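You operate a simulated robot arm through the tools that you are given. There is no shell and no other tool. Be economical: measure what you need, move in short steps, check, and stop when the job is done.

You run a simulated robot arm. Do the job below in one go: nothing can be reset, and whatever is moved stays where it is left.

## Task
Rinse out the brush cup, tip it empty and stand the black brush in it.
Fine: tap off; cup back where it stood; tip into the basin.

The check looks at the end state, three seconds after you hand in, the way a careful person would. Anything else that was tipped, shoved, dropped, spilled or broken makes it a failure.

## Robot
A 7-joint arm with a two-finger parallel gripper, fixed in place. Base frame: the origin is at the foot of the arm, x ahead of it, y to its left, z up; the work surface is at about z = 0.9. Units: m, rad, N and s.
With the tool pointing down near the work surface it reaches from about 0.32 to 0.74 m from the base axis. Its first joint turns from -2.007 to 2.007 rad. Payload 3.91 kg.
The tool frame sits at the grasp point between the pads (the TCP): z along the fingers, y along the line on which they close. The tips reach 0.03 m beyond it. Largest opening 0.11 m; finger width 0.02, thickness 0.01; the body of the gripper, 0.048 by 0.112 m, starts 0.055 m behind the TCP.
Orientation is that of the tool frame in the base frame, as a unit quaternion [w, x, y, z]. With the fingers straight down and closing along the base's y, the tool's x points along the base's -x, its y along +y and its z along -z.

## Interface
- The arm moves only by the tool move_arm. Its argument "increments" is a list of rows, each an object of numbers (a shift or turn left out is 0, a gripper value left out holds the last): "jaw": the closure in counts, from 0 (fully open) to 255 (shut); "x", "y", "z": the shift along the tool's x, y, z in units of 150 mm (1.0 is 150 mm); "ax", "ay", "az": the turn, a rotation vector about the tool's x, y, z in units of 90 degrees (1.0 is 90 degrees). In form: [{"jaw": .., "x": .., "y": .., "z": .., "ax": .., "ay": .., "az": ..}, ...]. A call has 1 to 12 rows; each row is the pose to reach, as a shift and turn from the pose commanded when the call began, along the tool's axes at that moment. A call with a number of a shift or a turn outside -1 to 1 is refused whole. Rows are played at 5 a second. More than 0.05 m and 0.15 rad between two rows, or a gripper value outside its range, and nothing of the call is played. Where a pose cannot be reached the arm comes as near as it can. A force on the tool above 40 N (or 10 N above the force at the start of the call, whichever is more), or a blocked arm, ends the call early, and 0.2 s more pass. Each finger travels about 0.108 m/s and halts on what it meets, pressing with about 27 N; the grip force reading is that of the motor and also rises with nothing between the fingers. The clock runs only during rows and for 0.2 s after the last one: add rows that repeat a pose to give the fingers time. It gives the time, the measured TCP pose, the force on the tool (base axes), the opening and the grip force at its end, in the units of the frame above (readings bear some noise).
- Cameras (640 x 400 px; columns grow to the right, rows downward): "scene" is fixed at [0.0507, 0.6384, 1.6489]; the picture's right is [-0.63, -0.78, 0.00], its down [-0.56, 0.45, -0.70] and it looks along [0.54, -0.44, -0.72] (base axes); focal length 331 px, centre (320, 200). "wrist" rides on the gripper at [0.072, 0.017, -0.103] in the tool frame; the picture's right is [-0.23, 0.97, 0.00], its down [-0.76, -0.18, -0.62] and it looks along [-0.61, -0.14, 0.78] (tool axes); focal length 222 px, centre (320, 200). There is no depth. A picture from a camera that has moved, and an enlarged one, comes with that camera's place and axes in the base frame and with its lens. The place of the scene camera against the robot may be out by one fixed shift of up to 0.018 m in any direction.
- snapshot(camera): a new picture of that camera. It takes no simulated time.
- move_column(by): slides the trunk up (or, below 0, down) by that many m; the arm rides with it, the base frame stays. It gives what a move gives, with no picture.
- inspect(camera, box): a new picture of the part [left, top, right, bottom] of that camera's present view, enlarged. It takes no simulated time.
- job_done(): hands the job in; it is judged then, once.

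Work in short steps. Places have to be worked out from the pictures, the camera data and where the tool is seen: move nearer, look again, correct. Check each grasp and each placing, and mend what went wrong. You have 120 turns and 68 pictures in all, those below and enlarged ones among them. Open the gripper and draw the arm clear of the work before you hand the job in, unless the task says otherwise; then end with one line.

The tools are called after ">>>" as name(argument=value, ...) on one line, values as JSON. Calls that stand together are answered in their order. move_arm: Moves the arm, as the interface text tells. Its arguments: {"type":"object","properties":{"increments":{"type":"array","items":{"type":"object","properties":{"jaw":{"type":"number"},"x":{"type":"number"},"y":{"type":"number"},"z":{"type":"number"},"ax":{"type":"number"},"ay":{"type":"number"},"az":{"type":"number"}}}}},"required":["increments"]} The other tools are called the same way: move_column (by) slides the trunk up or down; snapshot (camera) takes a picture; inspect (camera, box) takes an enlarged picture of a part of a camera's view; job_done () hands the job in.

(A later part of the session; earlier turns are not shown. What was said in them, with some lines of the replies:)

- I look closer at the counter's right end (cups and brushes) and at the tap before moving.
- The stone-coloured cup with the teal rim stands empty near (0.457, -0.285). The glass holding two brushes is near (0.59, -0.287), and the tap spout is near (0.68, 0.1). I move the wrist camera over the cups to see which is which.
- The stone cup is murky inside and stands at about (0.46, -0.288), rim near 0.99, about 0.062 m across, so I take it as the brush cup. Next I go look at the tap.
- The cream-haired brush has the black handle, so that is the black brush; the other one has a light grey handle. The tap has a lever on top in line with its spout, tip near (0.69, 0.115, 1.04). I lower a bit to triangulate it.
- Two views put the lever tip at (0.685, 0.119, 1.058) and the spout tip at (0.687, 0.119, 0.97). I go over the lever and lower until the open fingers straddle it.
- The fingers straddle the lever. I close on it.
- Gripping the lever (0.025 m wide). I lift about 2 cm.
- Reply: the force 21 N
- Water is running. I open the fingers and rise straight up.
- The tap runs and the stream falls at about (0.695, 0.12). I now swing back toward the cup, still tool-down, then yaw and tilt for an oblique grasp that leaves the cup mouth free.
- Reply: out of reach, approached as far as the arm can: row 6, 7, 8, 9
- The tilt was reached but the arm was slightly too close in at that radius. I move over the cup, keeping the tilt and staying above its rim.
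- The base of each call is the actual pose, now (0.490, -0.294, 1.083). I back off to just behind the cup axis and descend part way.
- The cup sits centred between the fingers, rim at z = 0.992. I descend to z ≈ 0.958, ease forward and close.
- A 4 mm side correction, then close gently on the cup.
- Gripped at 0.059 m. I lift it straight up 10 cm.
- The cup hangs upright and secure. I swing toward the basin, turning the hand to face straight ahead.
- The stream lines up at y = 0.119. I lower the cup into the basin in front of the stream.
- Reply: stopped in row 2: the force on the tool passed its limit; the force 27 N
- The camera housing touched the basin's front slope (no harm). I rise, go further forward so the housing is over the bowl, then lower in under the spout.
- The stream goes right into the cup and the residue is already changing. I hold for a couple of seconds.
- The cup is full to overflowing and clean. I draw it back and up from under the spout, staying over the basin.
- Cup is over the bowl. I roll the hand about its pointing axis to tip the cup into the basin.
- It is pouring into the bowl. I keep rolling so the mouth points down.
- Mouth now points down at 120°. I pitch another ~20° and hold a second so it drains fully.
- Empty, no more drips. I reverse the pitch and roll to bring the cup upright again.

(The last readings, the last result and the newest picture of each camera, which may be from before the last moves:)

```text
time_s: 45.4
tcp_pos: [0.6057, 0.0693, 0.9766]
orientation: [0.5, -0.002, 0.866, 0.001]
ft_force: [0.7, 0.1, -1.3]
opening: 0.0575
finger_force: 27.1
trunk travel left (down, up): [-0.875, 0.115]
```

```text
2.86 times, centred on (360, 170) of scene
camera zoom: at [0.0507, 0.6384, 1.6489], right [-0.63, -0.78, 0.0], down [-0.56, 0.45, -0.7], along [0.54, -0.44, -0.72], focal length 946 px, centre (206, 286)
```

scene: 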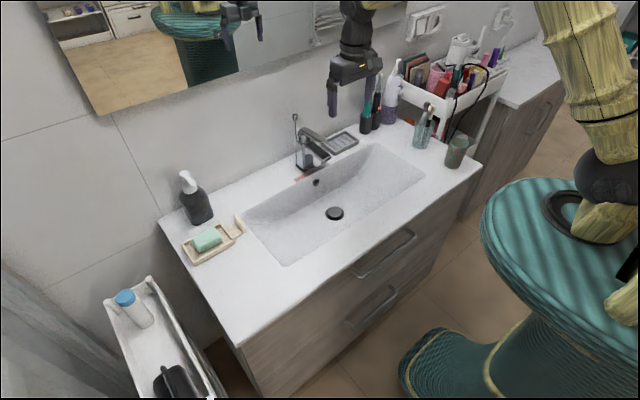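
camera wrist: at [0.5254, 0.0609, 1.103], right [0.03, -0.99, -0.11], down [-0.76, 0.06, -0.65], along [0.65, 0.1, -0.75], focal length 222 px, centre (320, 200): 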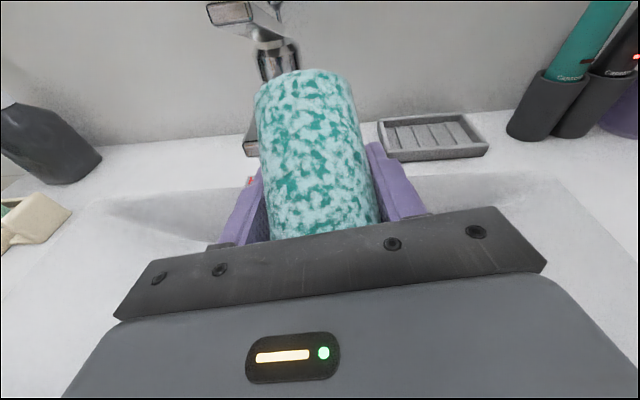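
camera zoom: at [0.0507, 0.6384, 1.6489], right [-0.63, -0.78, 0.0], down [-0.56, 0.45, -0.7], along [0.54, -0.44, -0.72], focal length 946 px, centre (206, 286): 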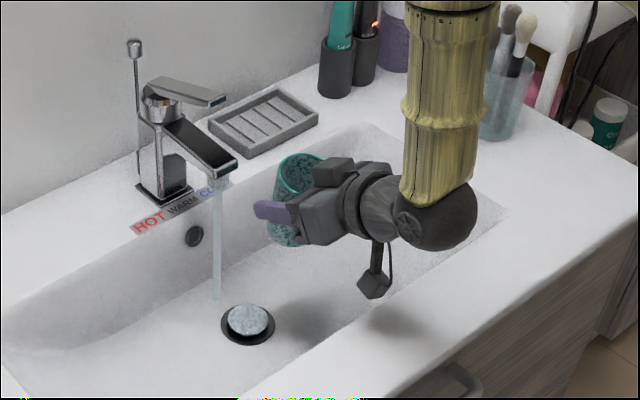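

Upright again. I raise it and carry it back to above its original place, reversing the earlier route.

>>> move_arm(increments=[{"x": -0.2, "z": -0.115}, {"x": -0.4, "z": -0.231}, {"x": -0.6, "z": -0.346}, {"x": -0.6, "z": -0.346}])

>>> move_arm(increments=[{"x": 0.0683, "y": -0.242, "z": -0.118}, {"x": 0.137, "y": -0.483, "z": -0.236}, {"x": 0.205, "y": -0.725, "z": -0.354}])

>>> move_arm(increments=[{"x": 0.0683, "y": -0.242, "z": -0.118}, {"x": 0.137, "y": -0.483, "z": -0.236}, {"x": 0.205, "y": -0.725, "z": -0.354}, {"x": 0.205, "y": -0.725, "z": -0.354}])

>>> move_arm(increments=[{"x": 0.02, "y": -0.232, "z": -0.035, "ax": 0.072, "az": 0.0417}, {"x": 0.04, "y": -0.463, "z": -0.07, "ax": 0.1445, "az": 0.0833}, {"x": 0.06, "y": -0.695, "z": -0.105, "ax": 0.217, "az": 0.125}, {"x": 0.081, "y": -0.927, "z": -0.14, "ax": 0.289, "az": 0.1667}, {"x": 0.081, "y": -0.927, "z": -0.14, "ax": 0.289, "az": 0.1667}])

>>> inspect(camera="scene", box=[370, 50, 530, 200])

>>> inspect(camera="wrist", box=[180, 0, 460, 240])

```text
time_s: 46.4
tcp_pos: [0.6091, 0.0672, 1.0794]
orientation: [0.501, -0.001, 0.866, 0.002]
ft_force: [0.0, 0.5, -0.7]
opening: 0.0574
finger_force: 27.0
trunk travel left (down, up): [-0.875, 0.115]
```

```text
time_s: 47.2
tcp_pos: [0.5451, -0.042, 1.0795]
orientation: [0.501, 0.0, 0.866, 0.002]
ft_force: [-1.3, 0.3, -0.9]
opening: 0.0573
finger_force: 27.1
trunk travel left (down, up): [-0.875, 0.115]
```

```text
time_s: 48.2
tcp_pos: [0.4851, -0.1463, 1.0784]
orientation: [0.5, -0.001, 0.866, 0.001]
ft_force: [0.2, -0.6, -0.4]
opening: 0.0574
finger_force: 26.5
trunk travel left (down, up): [-0.875, 0.115]
```

```text
time_s: 49.4
tcp_pos: [0.4583, -0.2891, 1.0789]
orientation: [0.483, 0.224, 0.837, -0.129]
ft_force: [0.3, -0.3, -0.9]
opening: 0.0574
finger_force: 26.5
trunk travel left (down, up): [-0.875, 0.115]
```

```text
2.67 times, centred on (450, 125) of scene
camera zoom: at [0.0507, 0.6384, 1.6489], right [-0.63, -0.78, 0.0], down [-0.56, 0.45, -0.7], along [0.54, -0.44, -0.72], focal length 883 px, centre (-27, 400)
```

zoom: 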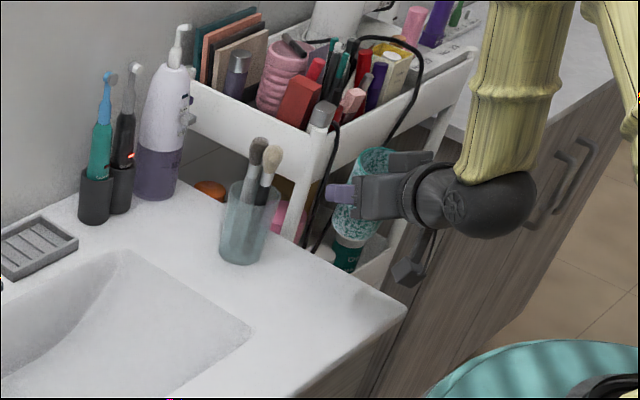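

```text
1.67 times, centred on (320, 120) of wrist
camera zoom: at [0.3588, -0.2119, 1.068], right [0.59, 0.79, 0.2], down [-0.23, -0.08, 0.97], along [0.78, -0.61, 0.13], focal length 370 px, centre (320, 333)
```

zoom: 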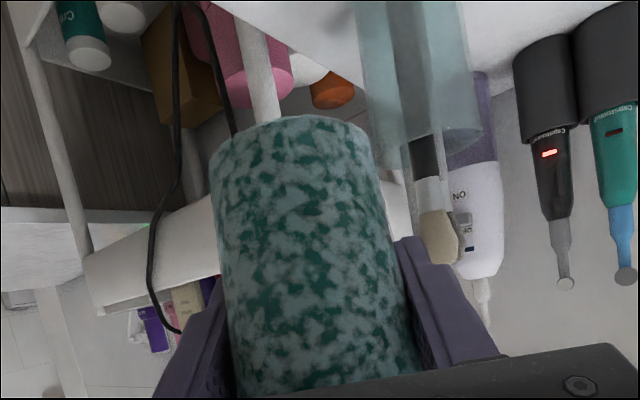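

Aligned within a millimetre of where I lifted it. I lower to just above the surface.

>>> move_arm(increments=[{"x": 0.2, "y": 0.008, "z": 0.115}, {"x": 0.4, "y": 0.008, "z": 0.231}, {"x": 0.55, "y": 0.008, "z": 0.317}, {"x": 0.65, "y": 0.008, "z": 0.375}, {"x": 0.681, "y": 0.008, "z": 0.393}, {"x": 0.681, "y": 0.008, "z": 0.393}])

>>> inspect(camera="wrist", box=[180, 0, 460, 240])

>>> inspect(camera="scene", box=[410, 100, 510, 200])

```text
time_s: 50.8
tcp_pos: [0.4605, -0.2857, 0.9619]
orientation: [0.483, 0.224, 0.837, -0.128]
ft_force: [-0.4, -0.8, -1.2]
opening: 0.0572
finger_force: 27.0
trunk travel left (down, up): [-0.875, 0.115]
```

```text
1.67 times, centred on (320, 120) of wrist
camera zoom: at [0.3597, -0.2096, 0.9501], right [0.58, 0.79, 0.2], down [-0.23, -0.08, 0.97], along [0.78, -0.61, 0.13], focal length 370 px, centre (320, 333)
```

zoom: 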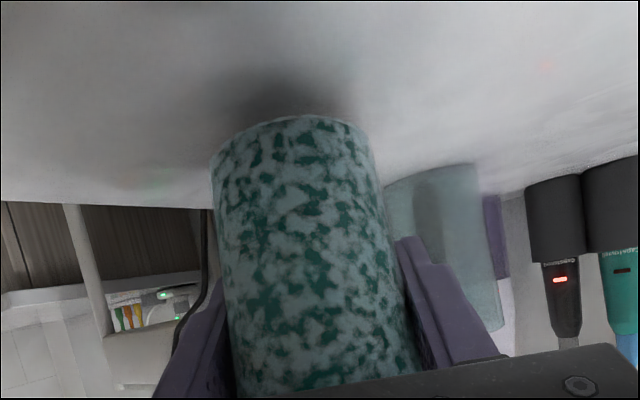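

```text
4.00 times, centred on (460, 150) of scene
camera zoom: at [0.0507, 0.6384, 1.6489], right [-0.63, -0.78, 0.0], down [-0.56, 0.45, -0.7], along [0.54, -0.44, -0.72], focal length 1324 px, centre (-240, 400)
```

zoom: 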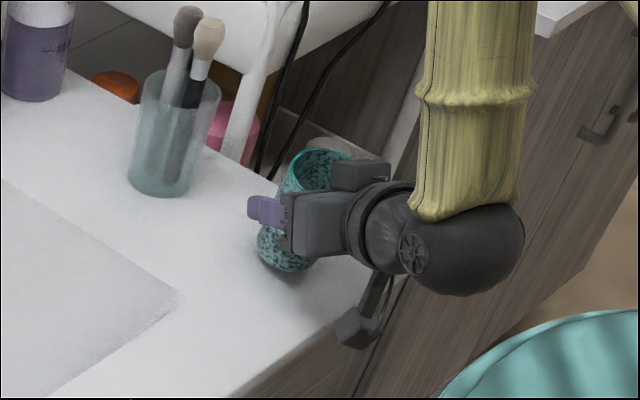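

Nearly down. I lower in small steps and watch the force.

>>> move_arm(increments=[{"x": 0.012, "y": -0.018, "z": 0.007}, {"x": 0.023, "y": -0.018, "z": 0.013}, {"x": 0.035, "y": -0.018, "z": 0.02}, {"x": 0.035, "y": -0.018, "z": 0.02}])

```text
time_s: 51.8
tcp_pos: [0.459, -0.2912, 0.9564]
orientation: [0.485, 0.224, 0.836, -0.129]
ft_force: [-0.8, 0.6, 10.9]
opening: 0.0576
finger_force: 26.9
trunk travel left (down, up): [-0.875, 0.115]
```

Touched down at 0.956, the original height. I open the fingers.

>>> move_arm(increments=[{"jaw": 110}, {"jaw": 60}, {"jaw": 0}, {"jaw": 0}, {"jaw": 0}])

>>> inspect(camera="wrist", box=[180, 0, 460, 240])

```text
time_s: 53.0
tcp_pos: [0.4586, -0.2906, 0.9574]
orientation: [0.483, 0.225, 0.836, -0.129]
ft_force: [0.1, -0.9, 0.0]
opening: 0.1101
finger_force: 0.1
trunk travel left (down, up): [-0.875, 0.115]
```

```text
1.67 times, centred on (320, 120) of wrist
camera zoom: at [0.3588, -0.2132, 0.9446], right [0.58, 0.79, 0.2], down [-0.23, -0.08, 0.97], along [0.78, -0.61, 0.13], focal length 370 px, centre (320, 333)
```

zoom: 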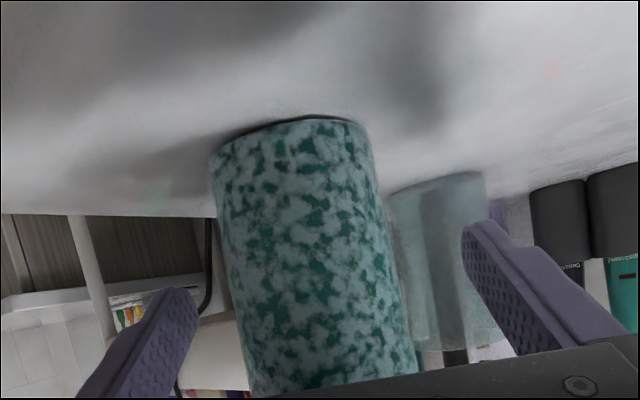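

The cup stands free. I ease back and rise.

>>> move_arm(increments=[{"x": 0.027, "z": -0.046}, {"x": -0.17, "z": -0.16}, {"x": -0.37, "z": -0.276}, {"x": -0.57, "z": -0.39}, {"x": -0.76, "z": -0.5}, {"x": -0.76, "z": -0.5}])

>>> inspect(camera="scene", box=[370, 50, 530, 200])

```text
time_s: 54.4
tcp_pos: [0.4507, -0.2887, 1.0905]
orientation: [0.483, 0.224, 0.837, -0.128]
ft_force: [-0.4, 0.2, -0.2]
opening: 0.11
finger_force: 0.1
trunk travel left (down, up): [-0.875, 0.115]
```

```text
2.67 times, centred on (450, 125) of scene
camera zoom: at [0.0507, 0.6384, 1.6489], right [-0.63, -0.78, 0.0], down [-0.56, 0.45, -0.7], along [0.54, -0.44, -0.72], focal length 883 px, centre (-27, 400)
```

zoom: 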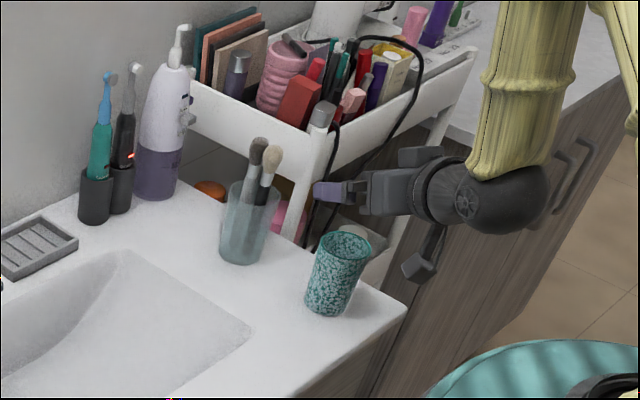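

The cup is back on its spot, clean and upright. I rise and bring the hand back to pointing straight down for the brush.

>>> move_arm(increments=[{"x": -0.25, "z": -0.144}, {"x": -0.5, "z": -0.289}, {"x": -0.77, "z": -0.444}, {"x": -0.77, "z": -0.444}])

>>> move_arm(increments=[{"ay": 0.083}, {"ay": 0.167}, {"ay": 0.25}, {"ay": 0.333}, {"ay": 0.417}, {"ay": 0.5}, {"ay": 0.583}, {"ay": 0.667}, {"ay": 0.667}])

>>> move_arm(increments=[{"az": -0.083}, {"az": -0.166}, {"az": -0.25}, {"az": -0.333}, {"az": -0.333}])

>>> snapshot(camera="wrist")

```text
time_s: 55.4
tcp_pos: [0.4506, -0.2872, 1.2245]
orientation: [0.483, 0.225, 0.837, -0.129]
ft_force: [0.0, -0.3, -0.8]
opening: 0.1099
finger_force: 0.1
trunk travel left (down, up): [-0.875, 0.115]
```

```text
time_s: 57.4
tcp_pos: [0.45, -0.2835, 1.2252]
orientation: [-0.001, 0.258, 0.966, 0.002]
ft_force: [-0.3, -0.3, 0.6]
opening: 0.1099
finger_force: 0.0
trunk travel left (down, up): [-0.875, 0.115]
```

```text
time_s: 58.6
tcp_pos: [0.4508, -0.2863, 1.2248]
orientation: [0.0, 0.0, 1.0, 0.0]
ft_force: [0.1, 0.0, -0.7]
opening: 0.1098
finger_force: 0.0
trunk travel left (down, up): [-0.875, 0.115]
```

```text
21 pictures are left
camera wrist: at [0.3784, -0.2702, 1.3281], right [0.23, 0.97, 0.0], down [0.76, -0.18, 0.62], along [0.61, -0.14, -0.78], focal length 222 px, centre (320, 200)
```

wrist: 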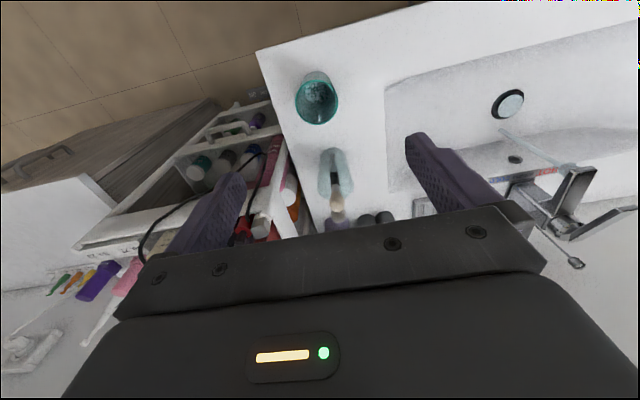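

I move 9 cm forward for a clear view of the brushes.

>>> move_arm(increments=[{"x": -0.3}, {"x": -0.6}, {"x": -0.6}])

>>> inspect(camera="wrist", box=[250, 80, 410, 210])

>>> inspect(camera="scene", box=[400, 80, 480, 160])

```text
time_s: 59.4
tcp_pos: [0.5379, -0.2856, 1.2258]
orientation: [0.0, 0.0, 1.0, 0.0]
ft_force: [0.2, -0.3, -1.2]
opening: 0.1099
finger_force: 0.1
trunk travel left (down, up): [-0.875, 0.115]
```

```text
3.08 times, centred on (330, 145) of wrist
camera zoom: at [0.4657, -0.2705, 1.3293], right [0.23, 0.97, 0.0], down [0.76, -0.18, 0.62], along [0.61, -0.14, -0.78], focal length 684 px, centre (289, 369)
```

zoom: 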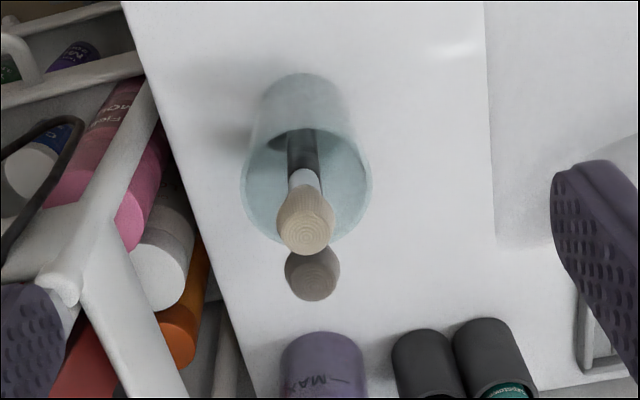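

```text
5.00 times, centred on (440, 120) of scene
camera zoom: at [0.0507, 0.6384, 1.6489], right [-0.63, -0.78, 0.0], down [-0.56, 0.45, -0.7], along [0.54, -0.44, -0.72], focal length 1656 px, centre (-280, 600)
```

zoom: 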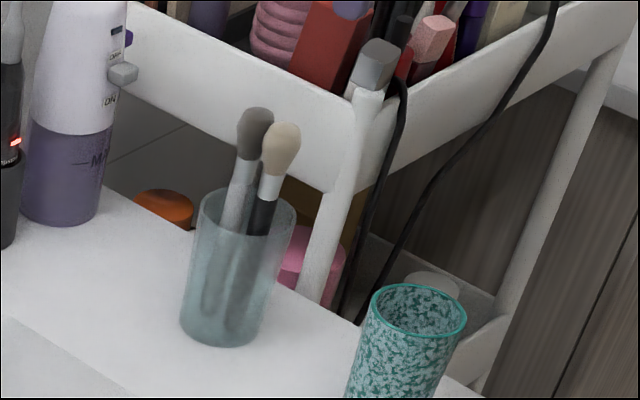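

The black-handled brush's head is at about (0.590, -0.293, top 1.08), and the grey one sits behind it at x = 0.617. Closing along y at x ≈ 0.587 catches only the front one. I go over it and down partly.

>>> move_arm(increments=[{"x": -0.2, "y": -0.03}, {"x": -0.327, "y": -0.045}, {"x": -0.327, "y": -0.045, "z": 0.3}, {"x": -0.327, "y": -0.045, "z": 0.6}, {"x": -0.327, "y": -0.045, "z": 0.8}, {"x": -0.327, "y": -0.045, "z": 0.8}])

>>> inspect(camera="wrist", box=[220, 60, 440, 230])

>>> inspect(camera="scene", box=[380, 60, 480, 160])

```text
time_s: 60.8
tcp_pos: [0.5903, -0.291, 1.1074]
orientation: [0.001, 0.0, 1.0, 0.001]
ft_force: [-0.8, 0.6, 0.9]
opening: 0.1101
finger_force: 0.1
trunk travel left (down, up): [-0.875, 0.115]
```

```text
2.35 times, centred on (330, 145) of wrist
camera zoom: at [0.5184, -0.2762, 1.2096], right [0.23, 0.97, 0.0], down [0.76, -0.18, 0.62], along [0.61, -0.14, -0.78], focal length 523 px, centre (296, 329)
```

zoom: 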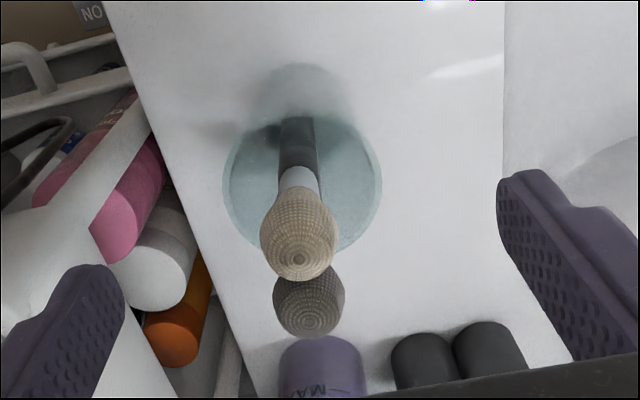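

```text
4.00 times, centred on (430, 110) of scene
camera zoom: at [0.0507, 0.6384, 1.6489], right [-0.63, -0.78, 0.0], down [-0.56, 0.45, -0.7], along [0.54, -0.44, -0.72], focal length 1324 px, centre (-120, 560)
```

zoom: 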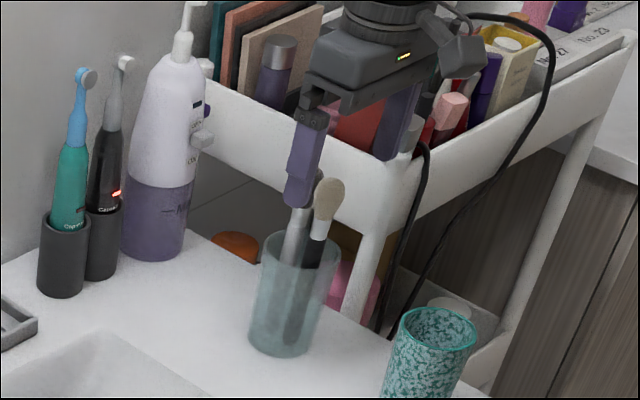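

The cream head sits right below the TCP. I descend to z ≈ 1.05 and close.

>>> move_arm(increments=[{"x": 0.022, "z": 0.12}, {"x": 0.022, "z": 0.24}, {"x": 0.022, "z": 0.375}, {"x": 0.022, "z": 0.375}, {"x": 0.022, "z": 0.375, "jaw": 200}, {"x": 0.022, "z": 0.375, "jaw": 255}, {"x": 0.022, "z": 0.375, "jaw": 255}, {"x": 0.022, "z": 0.375, "jaw": 255}, {"x": 0.022, "z": 0.375, "jaw": 255}])

>>> inspect(camera="scene", box=[380, 60, 480, 160])

```text
time_s: 62.8
tcp_pos: [0.5875, -0.2918, 1.0499]
orientation: [0.0, 0.0, 1.0, 0.002]
ft_force: [-0.6, 0.1, 0.2]
opening: 0.019
finger_force: 26.7
trunk travel left (down, up): [-0.875, 0.115]
```

```text
4.00 times, centred on (430, 110) of scene
camera zoom: at [0.0507, 0.6384, 1.6489], right [-0.63, -0.78, 0.0], down [-0.56, 0.45, -0.7], along [0.54, -0.44, -0.72], focal length 1324 px, centre (-120, 560)
```

zoom: 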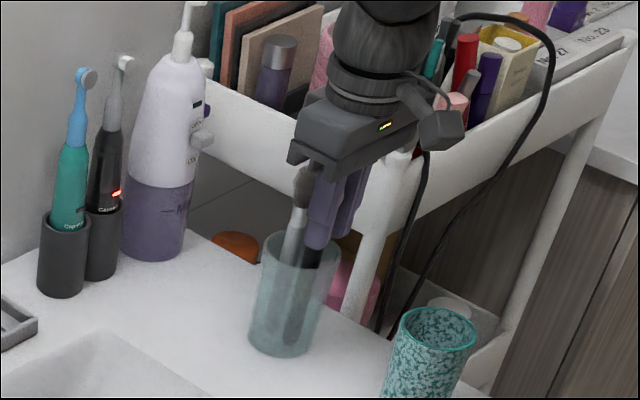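

Gripped only the front brush (0.019 m). I lift it straight up 15 cm.

>>> move_arm(increments=[{"z": -0.1}, {"z": -0.25}, {"z": -0.45}, {"z": -0.65}, {"z": -0.85}, {"z": -1.0}, {"z": -1.0}])

>>> inspect(camera="scene", box=[370, 40, 490, 180])

```text
time_s: 64.4
tcp_pos: [0.5893, -0.2923, 1.198]
orientation: [0.0, 0.0, 1.0, 0.0]
ft_force: [-0.1, 0.6, 0.9]
opening: 0.0189
finger_force: 27.5
trunk travel left (down, up): [-0.875, 0.115]
```

```text
2.86 times, centred on (430, 110) of scene
camera zoom: at [0.0507, 0.6384, 1.6489], right [-0.63, -0.78, 0.0], down [-0.56, 0.45, -0.7], along [0.54, -0.44, -0.72], focal length 946 px, centre (6, 457)
```

zoom: 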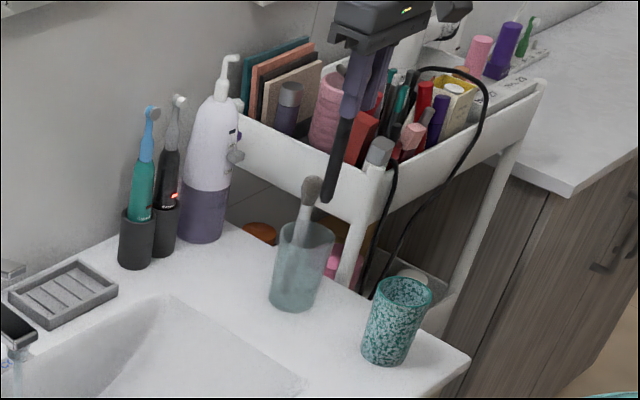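

The brush hangs nearly vertical, its end at about z 1.05. I carry it over the cup.

>>> move_arm(increments=[{"x": 0.15, "z": -0.05}, {"x": 0.4, "y": 0.02, "z": -0.05}, {"x": 0.65, "y": 0.02, "z": -0.05}, {"x": 0.8, "y": 0.02}, {"x": 0.869, "y": 0.02}, {"x": 0.869, "y": 0.02}])

>>> inspect(camera="scene", box=[400, 60, 520, 180])

>>> inspect(camera="wrist", box=[220, 60, 440, 230])

```text
time_s: 65.8
tcp_pos: [0.4561, -0.2884, 1.1987]
orientation: [0.0, 0.0, 1.0, 0.0]
ft_force: [0.3, 0.5, 0.4]
opening: 0.019
finger_force: 27.2
trunk travel left (down, up): [-0.875, 0.115]
```

```text
3.33 times, centred on (460, 120) of scene
camera zoom: at [0.0507, 0.6384, 1.6489], right [-0.63, -0.78, 0.0], down [-0.56, 0.45, -0.7], along [0.54, -0.44, -0.72], focal length 1104 px, centre (-147, 467)
```

zoom: 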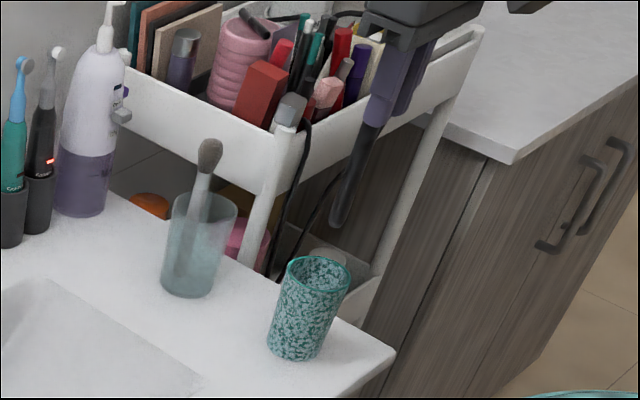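

```text
2.35 times, centred on (330, 145) of wrist
camera zoom: at [0.3846, -0.2733, 1.3018], right [0.23, 0.97, 0.0], down [0.76, -0.18, 0.62], along [0.61, -0.14, -0.78], focal length 523 px, centre (296, 329)
```

zoom: 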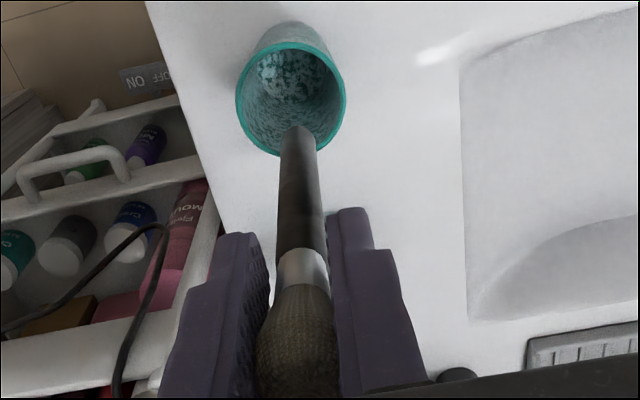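

The cup is empty, and the brush end at about (0.465, -0.290) is over the rim centre at (0.465, -0.294). I lower it into the cup.

>>> move_arm(increments=[{"y": -0.02, "z": 0.2}, {"y": -0.02, "z": 0.4}, {"y": -0.02, "z": 0.6}, {"y": -0.02, "z": 0.75}, {"y": -0.02, "z": 0.88}, {"y": -0.02, "z": 0.88}])

>>> inspect(camera="scene", box=[400, 60, 520, 180])

```text
time_s: 67.2
tcp_pos: [0.4566, -0.2913, 1.0697]
orientation: [0.0, 0.0, 1.0, 0.001]
ft_force: [0.4, 1.1, -0.4]
opening: 0.0187
finger_force: 27.7
trunk travel left (down, up): [-0.875, 0.115]
```

```text
3.33 times, centred on (460, 120) of scene
camera zoom: at [0.0507, 0.6384, 1.6489], right [-0.63, -0.78, 0.0], down [-0.56, 0.45, -0.7], along [0.54, -0.44, -0.72], focal length 1104 px, centre (-147, 467)
```

zoom: 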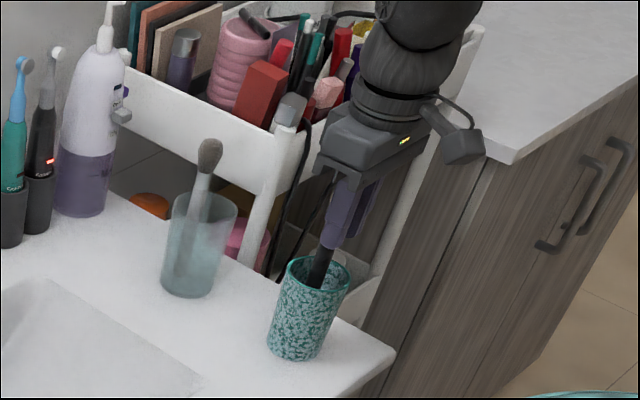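

The brush is inside the cup. I lower slowly until it touches the floor of the cup.

>>> move_arm(increments=[{"z": 0.03}, {"z": 0.06}, {"z": 0.09}, {"z": 0.12}, {"z": 0.12}])

```text
time_s: 68.4
tcp_pos: [0.4572, -0.2926, 1.0496]
orientation: [0.001, 0.0, 1.0, 0.0]
ft_force: [0.0, 0.9, 7.3]
opening: 0.019
finger_force: 27.0
trunk travel left (down, up): [-0.875, 0.115]
```

It touches down (7 N). I open and rise straight up.

>>> move_arm(increments=[{"jaw": 190}, {"jaw": 130}, {"jaw": 0}, {"jaw": 0}, {"jaw": 0}, {"z": -0.2}, {"z": -0.45}, {"z": -0.75}, {"z": -1.0}, {"z": -1.0}])

>>> inspect(camera="scene", box=[400, 60, 520, 180])

```text
time_s: 70.6
tcp_pos: [0.4576, -0.2952, 1.1985]
orientation: [0.0, -0.002, 1.0, 0.001]
ft_force: [0.6, 0.3, 0.3]
opening: 0.11
finger_force: 0.0
trunk travel left (down, up): [-0.875, 0.115]
```

```text
3.33 times, centred on (460, 120) of scene
camera zoom: at [0.0507, 0.6384, 1.6489], right [-0.63, -0.78, 0.0], down [-0.56, 0.45, -0.7], along [0.54, -0.44, -0.72], focal length 1104 px, centre (-147, 467)
```

zoom: 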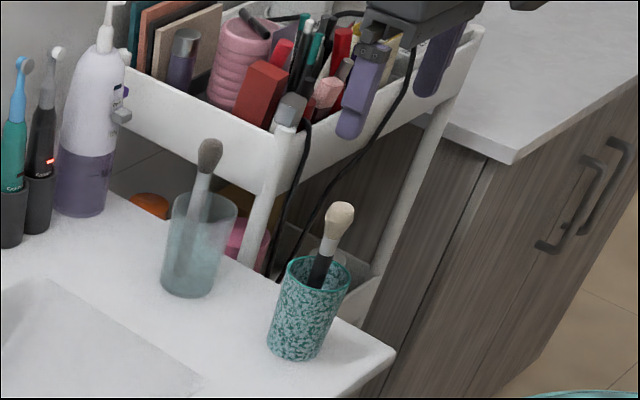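

The black brush stands in the cup, everything steady. Now I go back to the tap, closing the fingers on the way.

>>> move_arm(increments=[{"x": -0.07, "y": 0.24}, {"x": -0.15, "y": 0.48}, {"x": -0.22, "y": 0.72}, {"x": -0.3, "y": 0.95}])

>>> move_arm(increments=[{"x": -0.15, "y": 0.24}, {"x": -0.3, "y": 0.48}, {"x": -0.45, "y": 0.72}, {"x": -0.6, "y": 0.95}])

>>> move_arm(increments=[{"x": -0.17, "y": 0.22, "jaw": 255}, {"x": -0.34, "y": 0.44}, {"x": -0.51, "y": 0.66}, {"x": -0.69, "y": 0.853}, {"x": -0.69, "y": 0.853}])

>>> inspect(camera="wrist", box=[220, 60, 440, 230])

```text
time_s: 71.6
tcp_pos: [0.5018, -0.1496, 1.1993]
orientation: [0.0, 0.0, 1.0, 0.001]
ft_force: [0.4, 0.6, 0.0]
opening: 0.1102
finger_force: 0.1
trunk travel left (down, up): [-0.875, 0.115]
```

```text
time_s: 72.6
tcp_pos: [0.5919, -0.0114, 1.1977]
orientation: [0.001, 0.0, 1.0, 0.001]
ft_force: [0.6, -0.7, 0.1]
opening: 0.11
finger_force: 0.0
trunk travel left (down, up): [-0.875, 0.115]
```

```text
time_s: 73.8
tcp_pos: [0.6961, 0.1182, 1.1974]
orientation: [0.0, 0.0, 1.0, 0.001]
ft_force: [-0.8, 0.2, -0.1]
opening: 0.0001
finger_force: 26.5
trunk travel left (down, up): [-0.875, 0.115]
```

```text
2.35 times, centred on (330, 145) of wrist
camera zoom: at [0.6238, 0.1348, 1.3005], right [0.23, 0.97, 0.0], down [0.76, -0.18, 0.62], along [0.61, -0.14, -0.78], focal length 523 px, centre (296, 329)
```

zoom: 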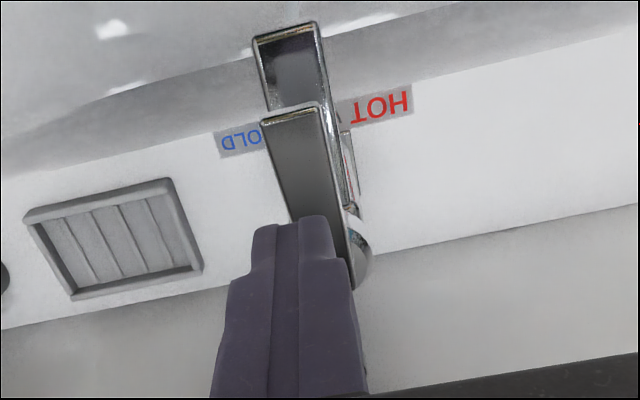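

I lower the closed fingertips onto the lever and press it down to its closed height.

>>> move_arm(increments=[{"z": 0.25}, {"z": 0.5}, {"z": 0.55}, {"z": 0.6}, {"z": 0.64}, {"z": 0.68}, {"z": 0.72}, {"z": 0.75}, {"z": 0.75}])

>>> inspect(camera="scene", box=[270, 90, 410, 220])

```text
time_s: 75.7
tcp_pos: [0.6976, 0.121, 1.0958]
orientation: [0.008, -0.001, 1.0, 0.003]
ft_force: [-6.5, -0.5, 24.3]
opening: 0.0
finger_force: 26.5
trunk travel left (down, up): [-0.875, 0.115]
stopped in row 9: the force on the tool passed its limit (the readings are from after the stop); the commanded pose is now the measured one
```

```text
3.08 times, centred on (340, 155) of scene
camera zoom: at [0.0507, 0.6384, 1.6489], right [-0.63, -0.78, 0.0], down [-0.56, 0.45, -0.7], along [0.54, -0.44, -0.72], focal length 1019 px, centre (258, 338)
```

zoom: 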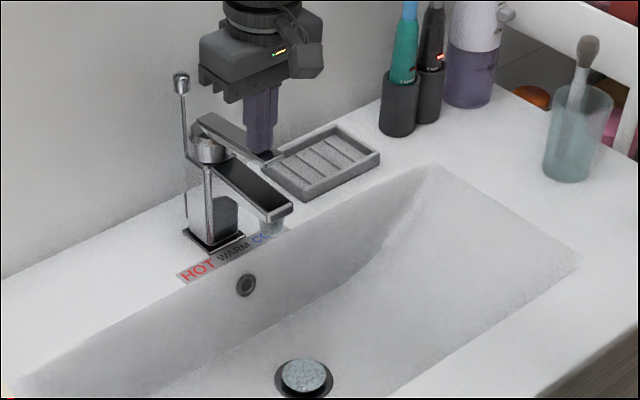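

Lever down, water stopped. I rise clear and draw back, then check that it stays off.

>>> move_arm(increments=[{"z": -0.2}, {"z": -0.45}, {"z": -0.7}, {"z": -0.7, "x": 0.3, "jaw": 0}, {"z": -0.7, "x": 0.6, "y": -0.1}, {"z": -0.7, "x": 0.9, "y": -0.2}, {"z": -0.7, "x": 0.95, "y": -0.3}, {"z": -0.7, "x": 0.95, "y": -0.3}])

>>> snapshot(camera="scene")

>>> inspect(camera="scene", box=[260, 100, 380, 230])

```text
time_s: 77.5
tcp_pos: [0.5515, 0.0757, 1.1957]
orientation: [0.006, 0.0, 1.0, 0.002]
ft_force: [0.3, -0.4, 0.7]
opening: 0.1099
finger_force: 0.0
trunk travel left (down, up): [-0.875, 0.115]
```

```text
8 pictures are left
```

scene: 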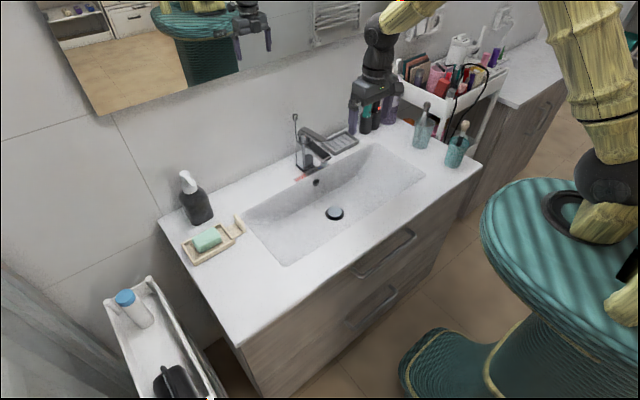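

```text
3.08 times, centred on (320, 165) of scene
camera zoom: at [0.0507, 0.6384, 1.6489], right [-0.63, -0.78, 0.0], down [-0.56, 0.45, -0.7], along [0.54, -0.44, -0.72], focal length 1019 px, centre (320, 308)
```

zoom: 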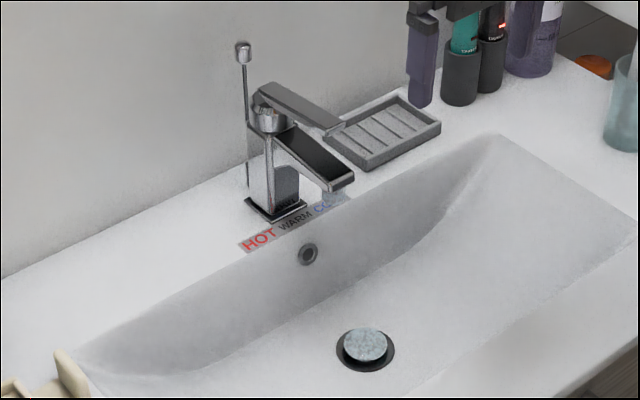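

The tap lever is back exactly as at the start and no water runs. I draw the arm up and clear.

>>> move_arm(increments=[{"x": 0.2, "z": -0.2}, {"x": 0.4, "z": -0.4}, {"x": 0.6, "z": -0.5}, {"x": 0.7, "y": -0.2, "z": -0.5}, {"x": 0.7, "y": -0.4, "z": -0.5}, {"x": 0.7, "y": -0.4, "z": -0.5}])

>>> inspect(camera="scene", box=[340, 50, 500, 180])

```text
time_s: 78.9
tcp_pos: [0.4491, 0.0104, 1.2703]
orientation: [0.006, -0.001, 1.0, 0.001]
ft_force: [0.2, -0.5, 0.2]
opening: 0.1099
finger_force: 0.0
trunk travel left (down, up): [-0.875, 0.115]
```

```text
3.08 times, centred on (420, 115) of scene
camera zoom: at [0.0507, 0.6384, 1.6489], right [-0.63, -0.78, 0.0], down [-0.56, 0.45, -0.7], along [0.54, -0.44, -0.72], focal length 1019 px, centre (12, 462)
```

zoom: 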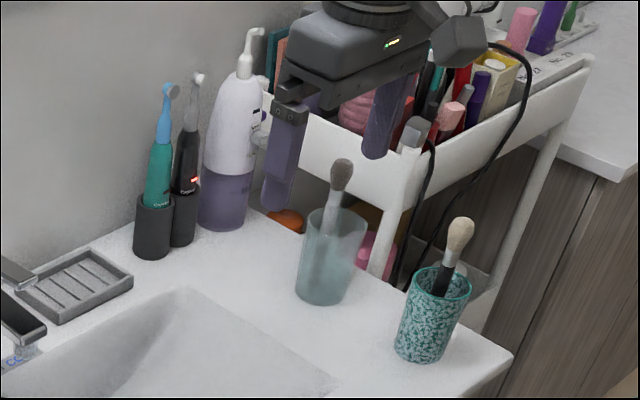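

The cup is clean, empty and on its spot with the black brush in it, the other items stand where they were, and the tap is off. I hand the job in.

>>> job_done()

```text
The job is handed in.
```

The brush cup is rinsed, emptied into the basin and back where it stood with the black-handled brush in it; the tap is off and the arm is clear.
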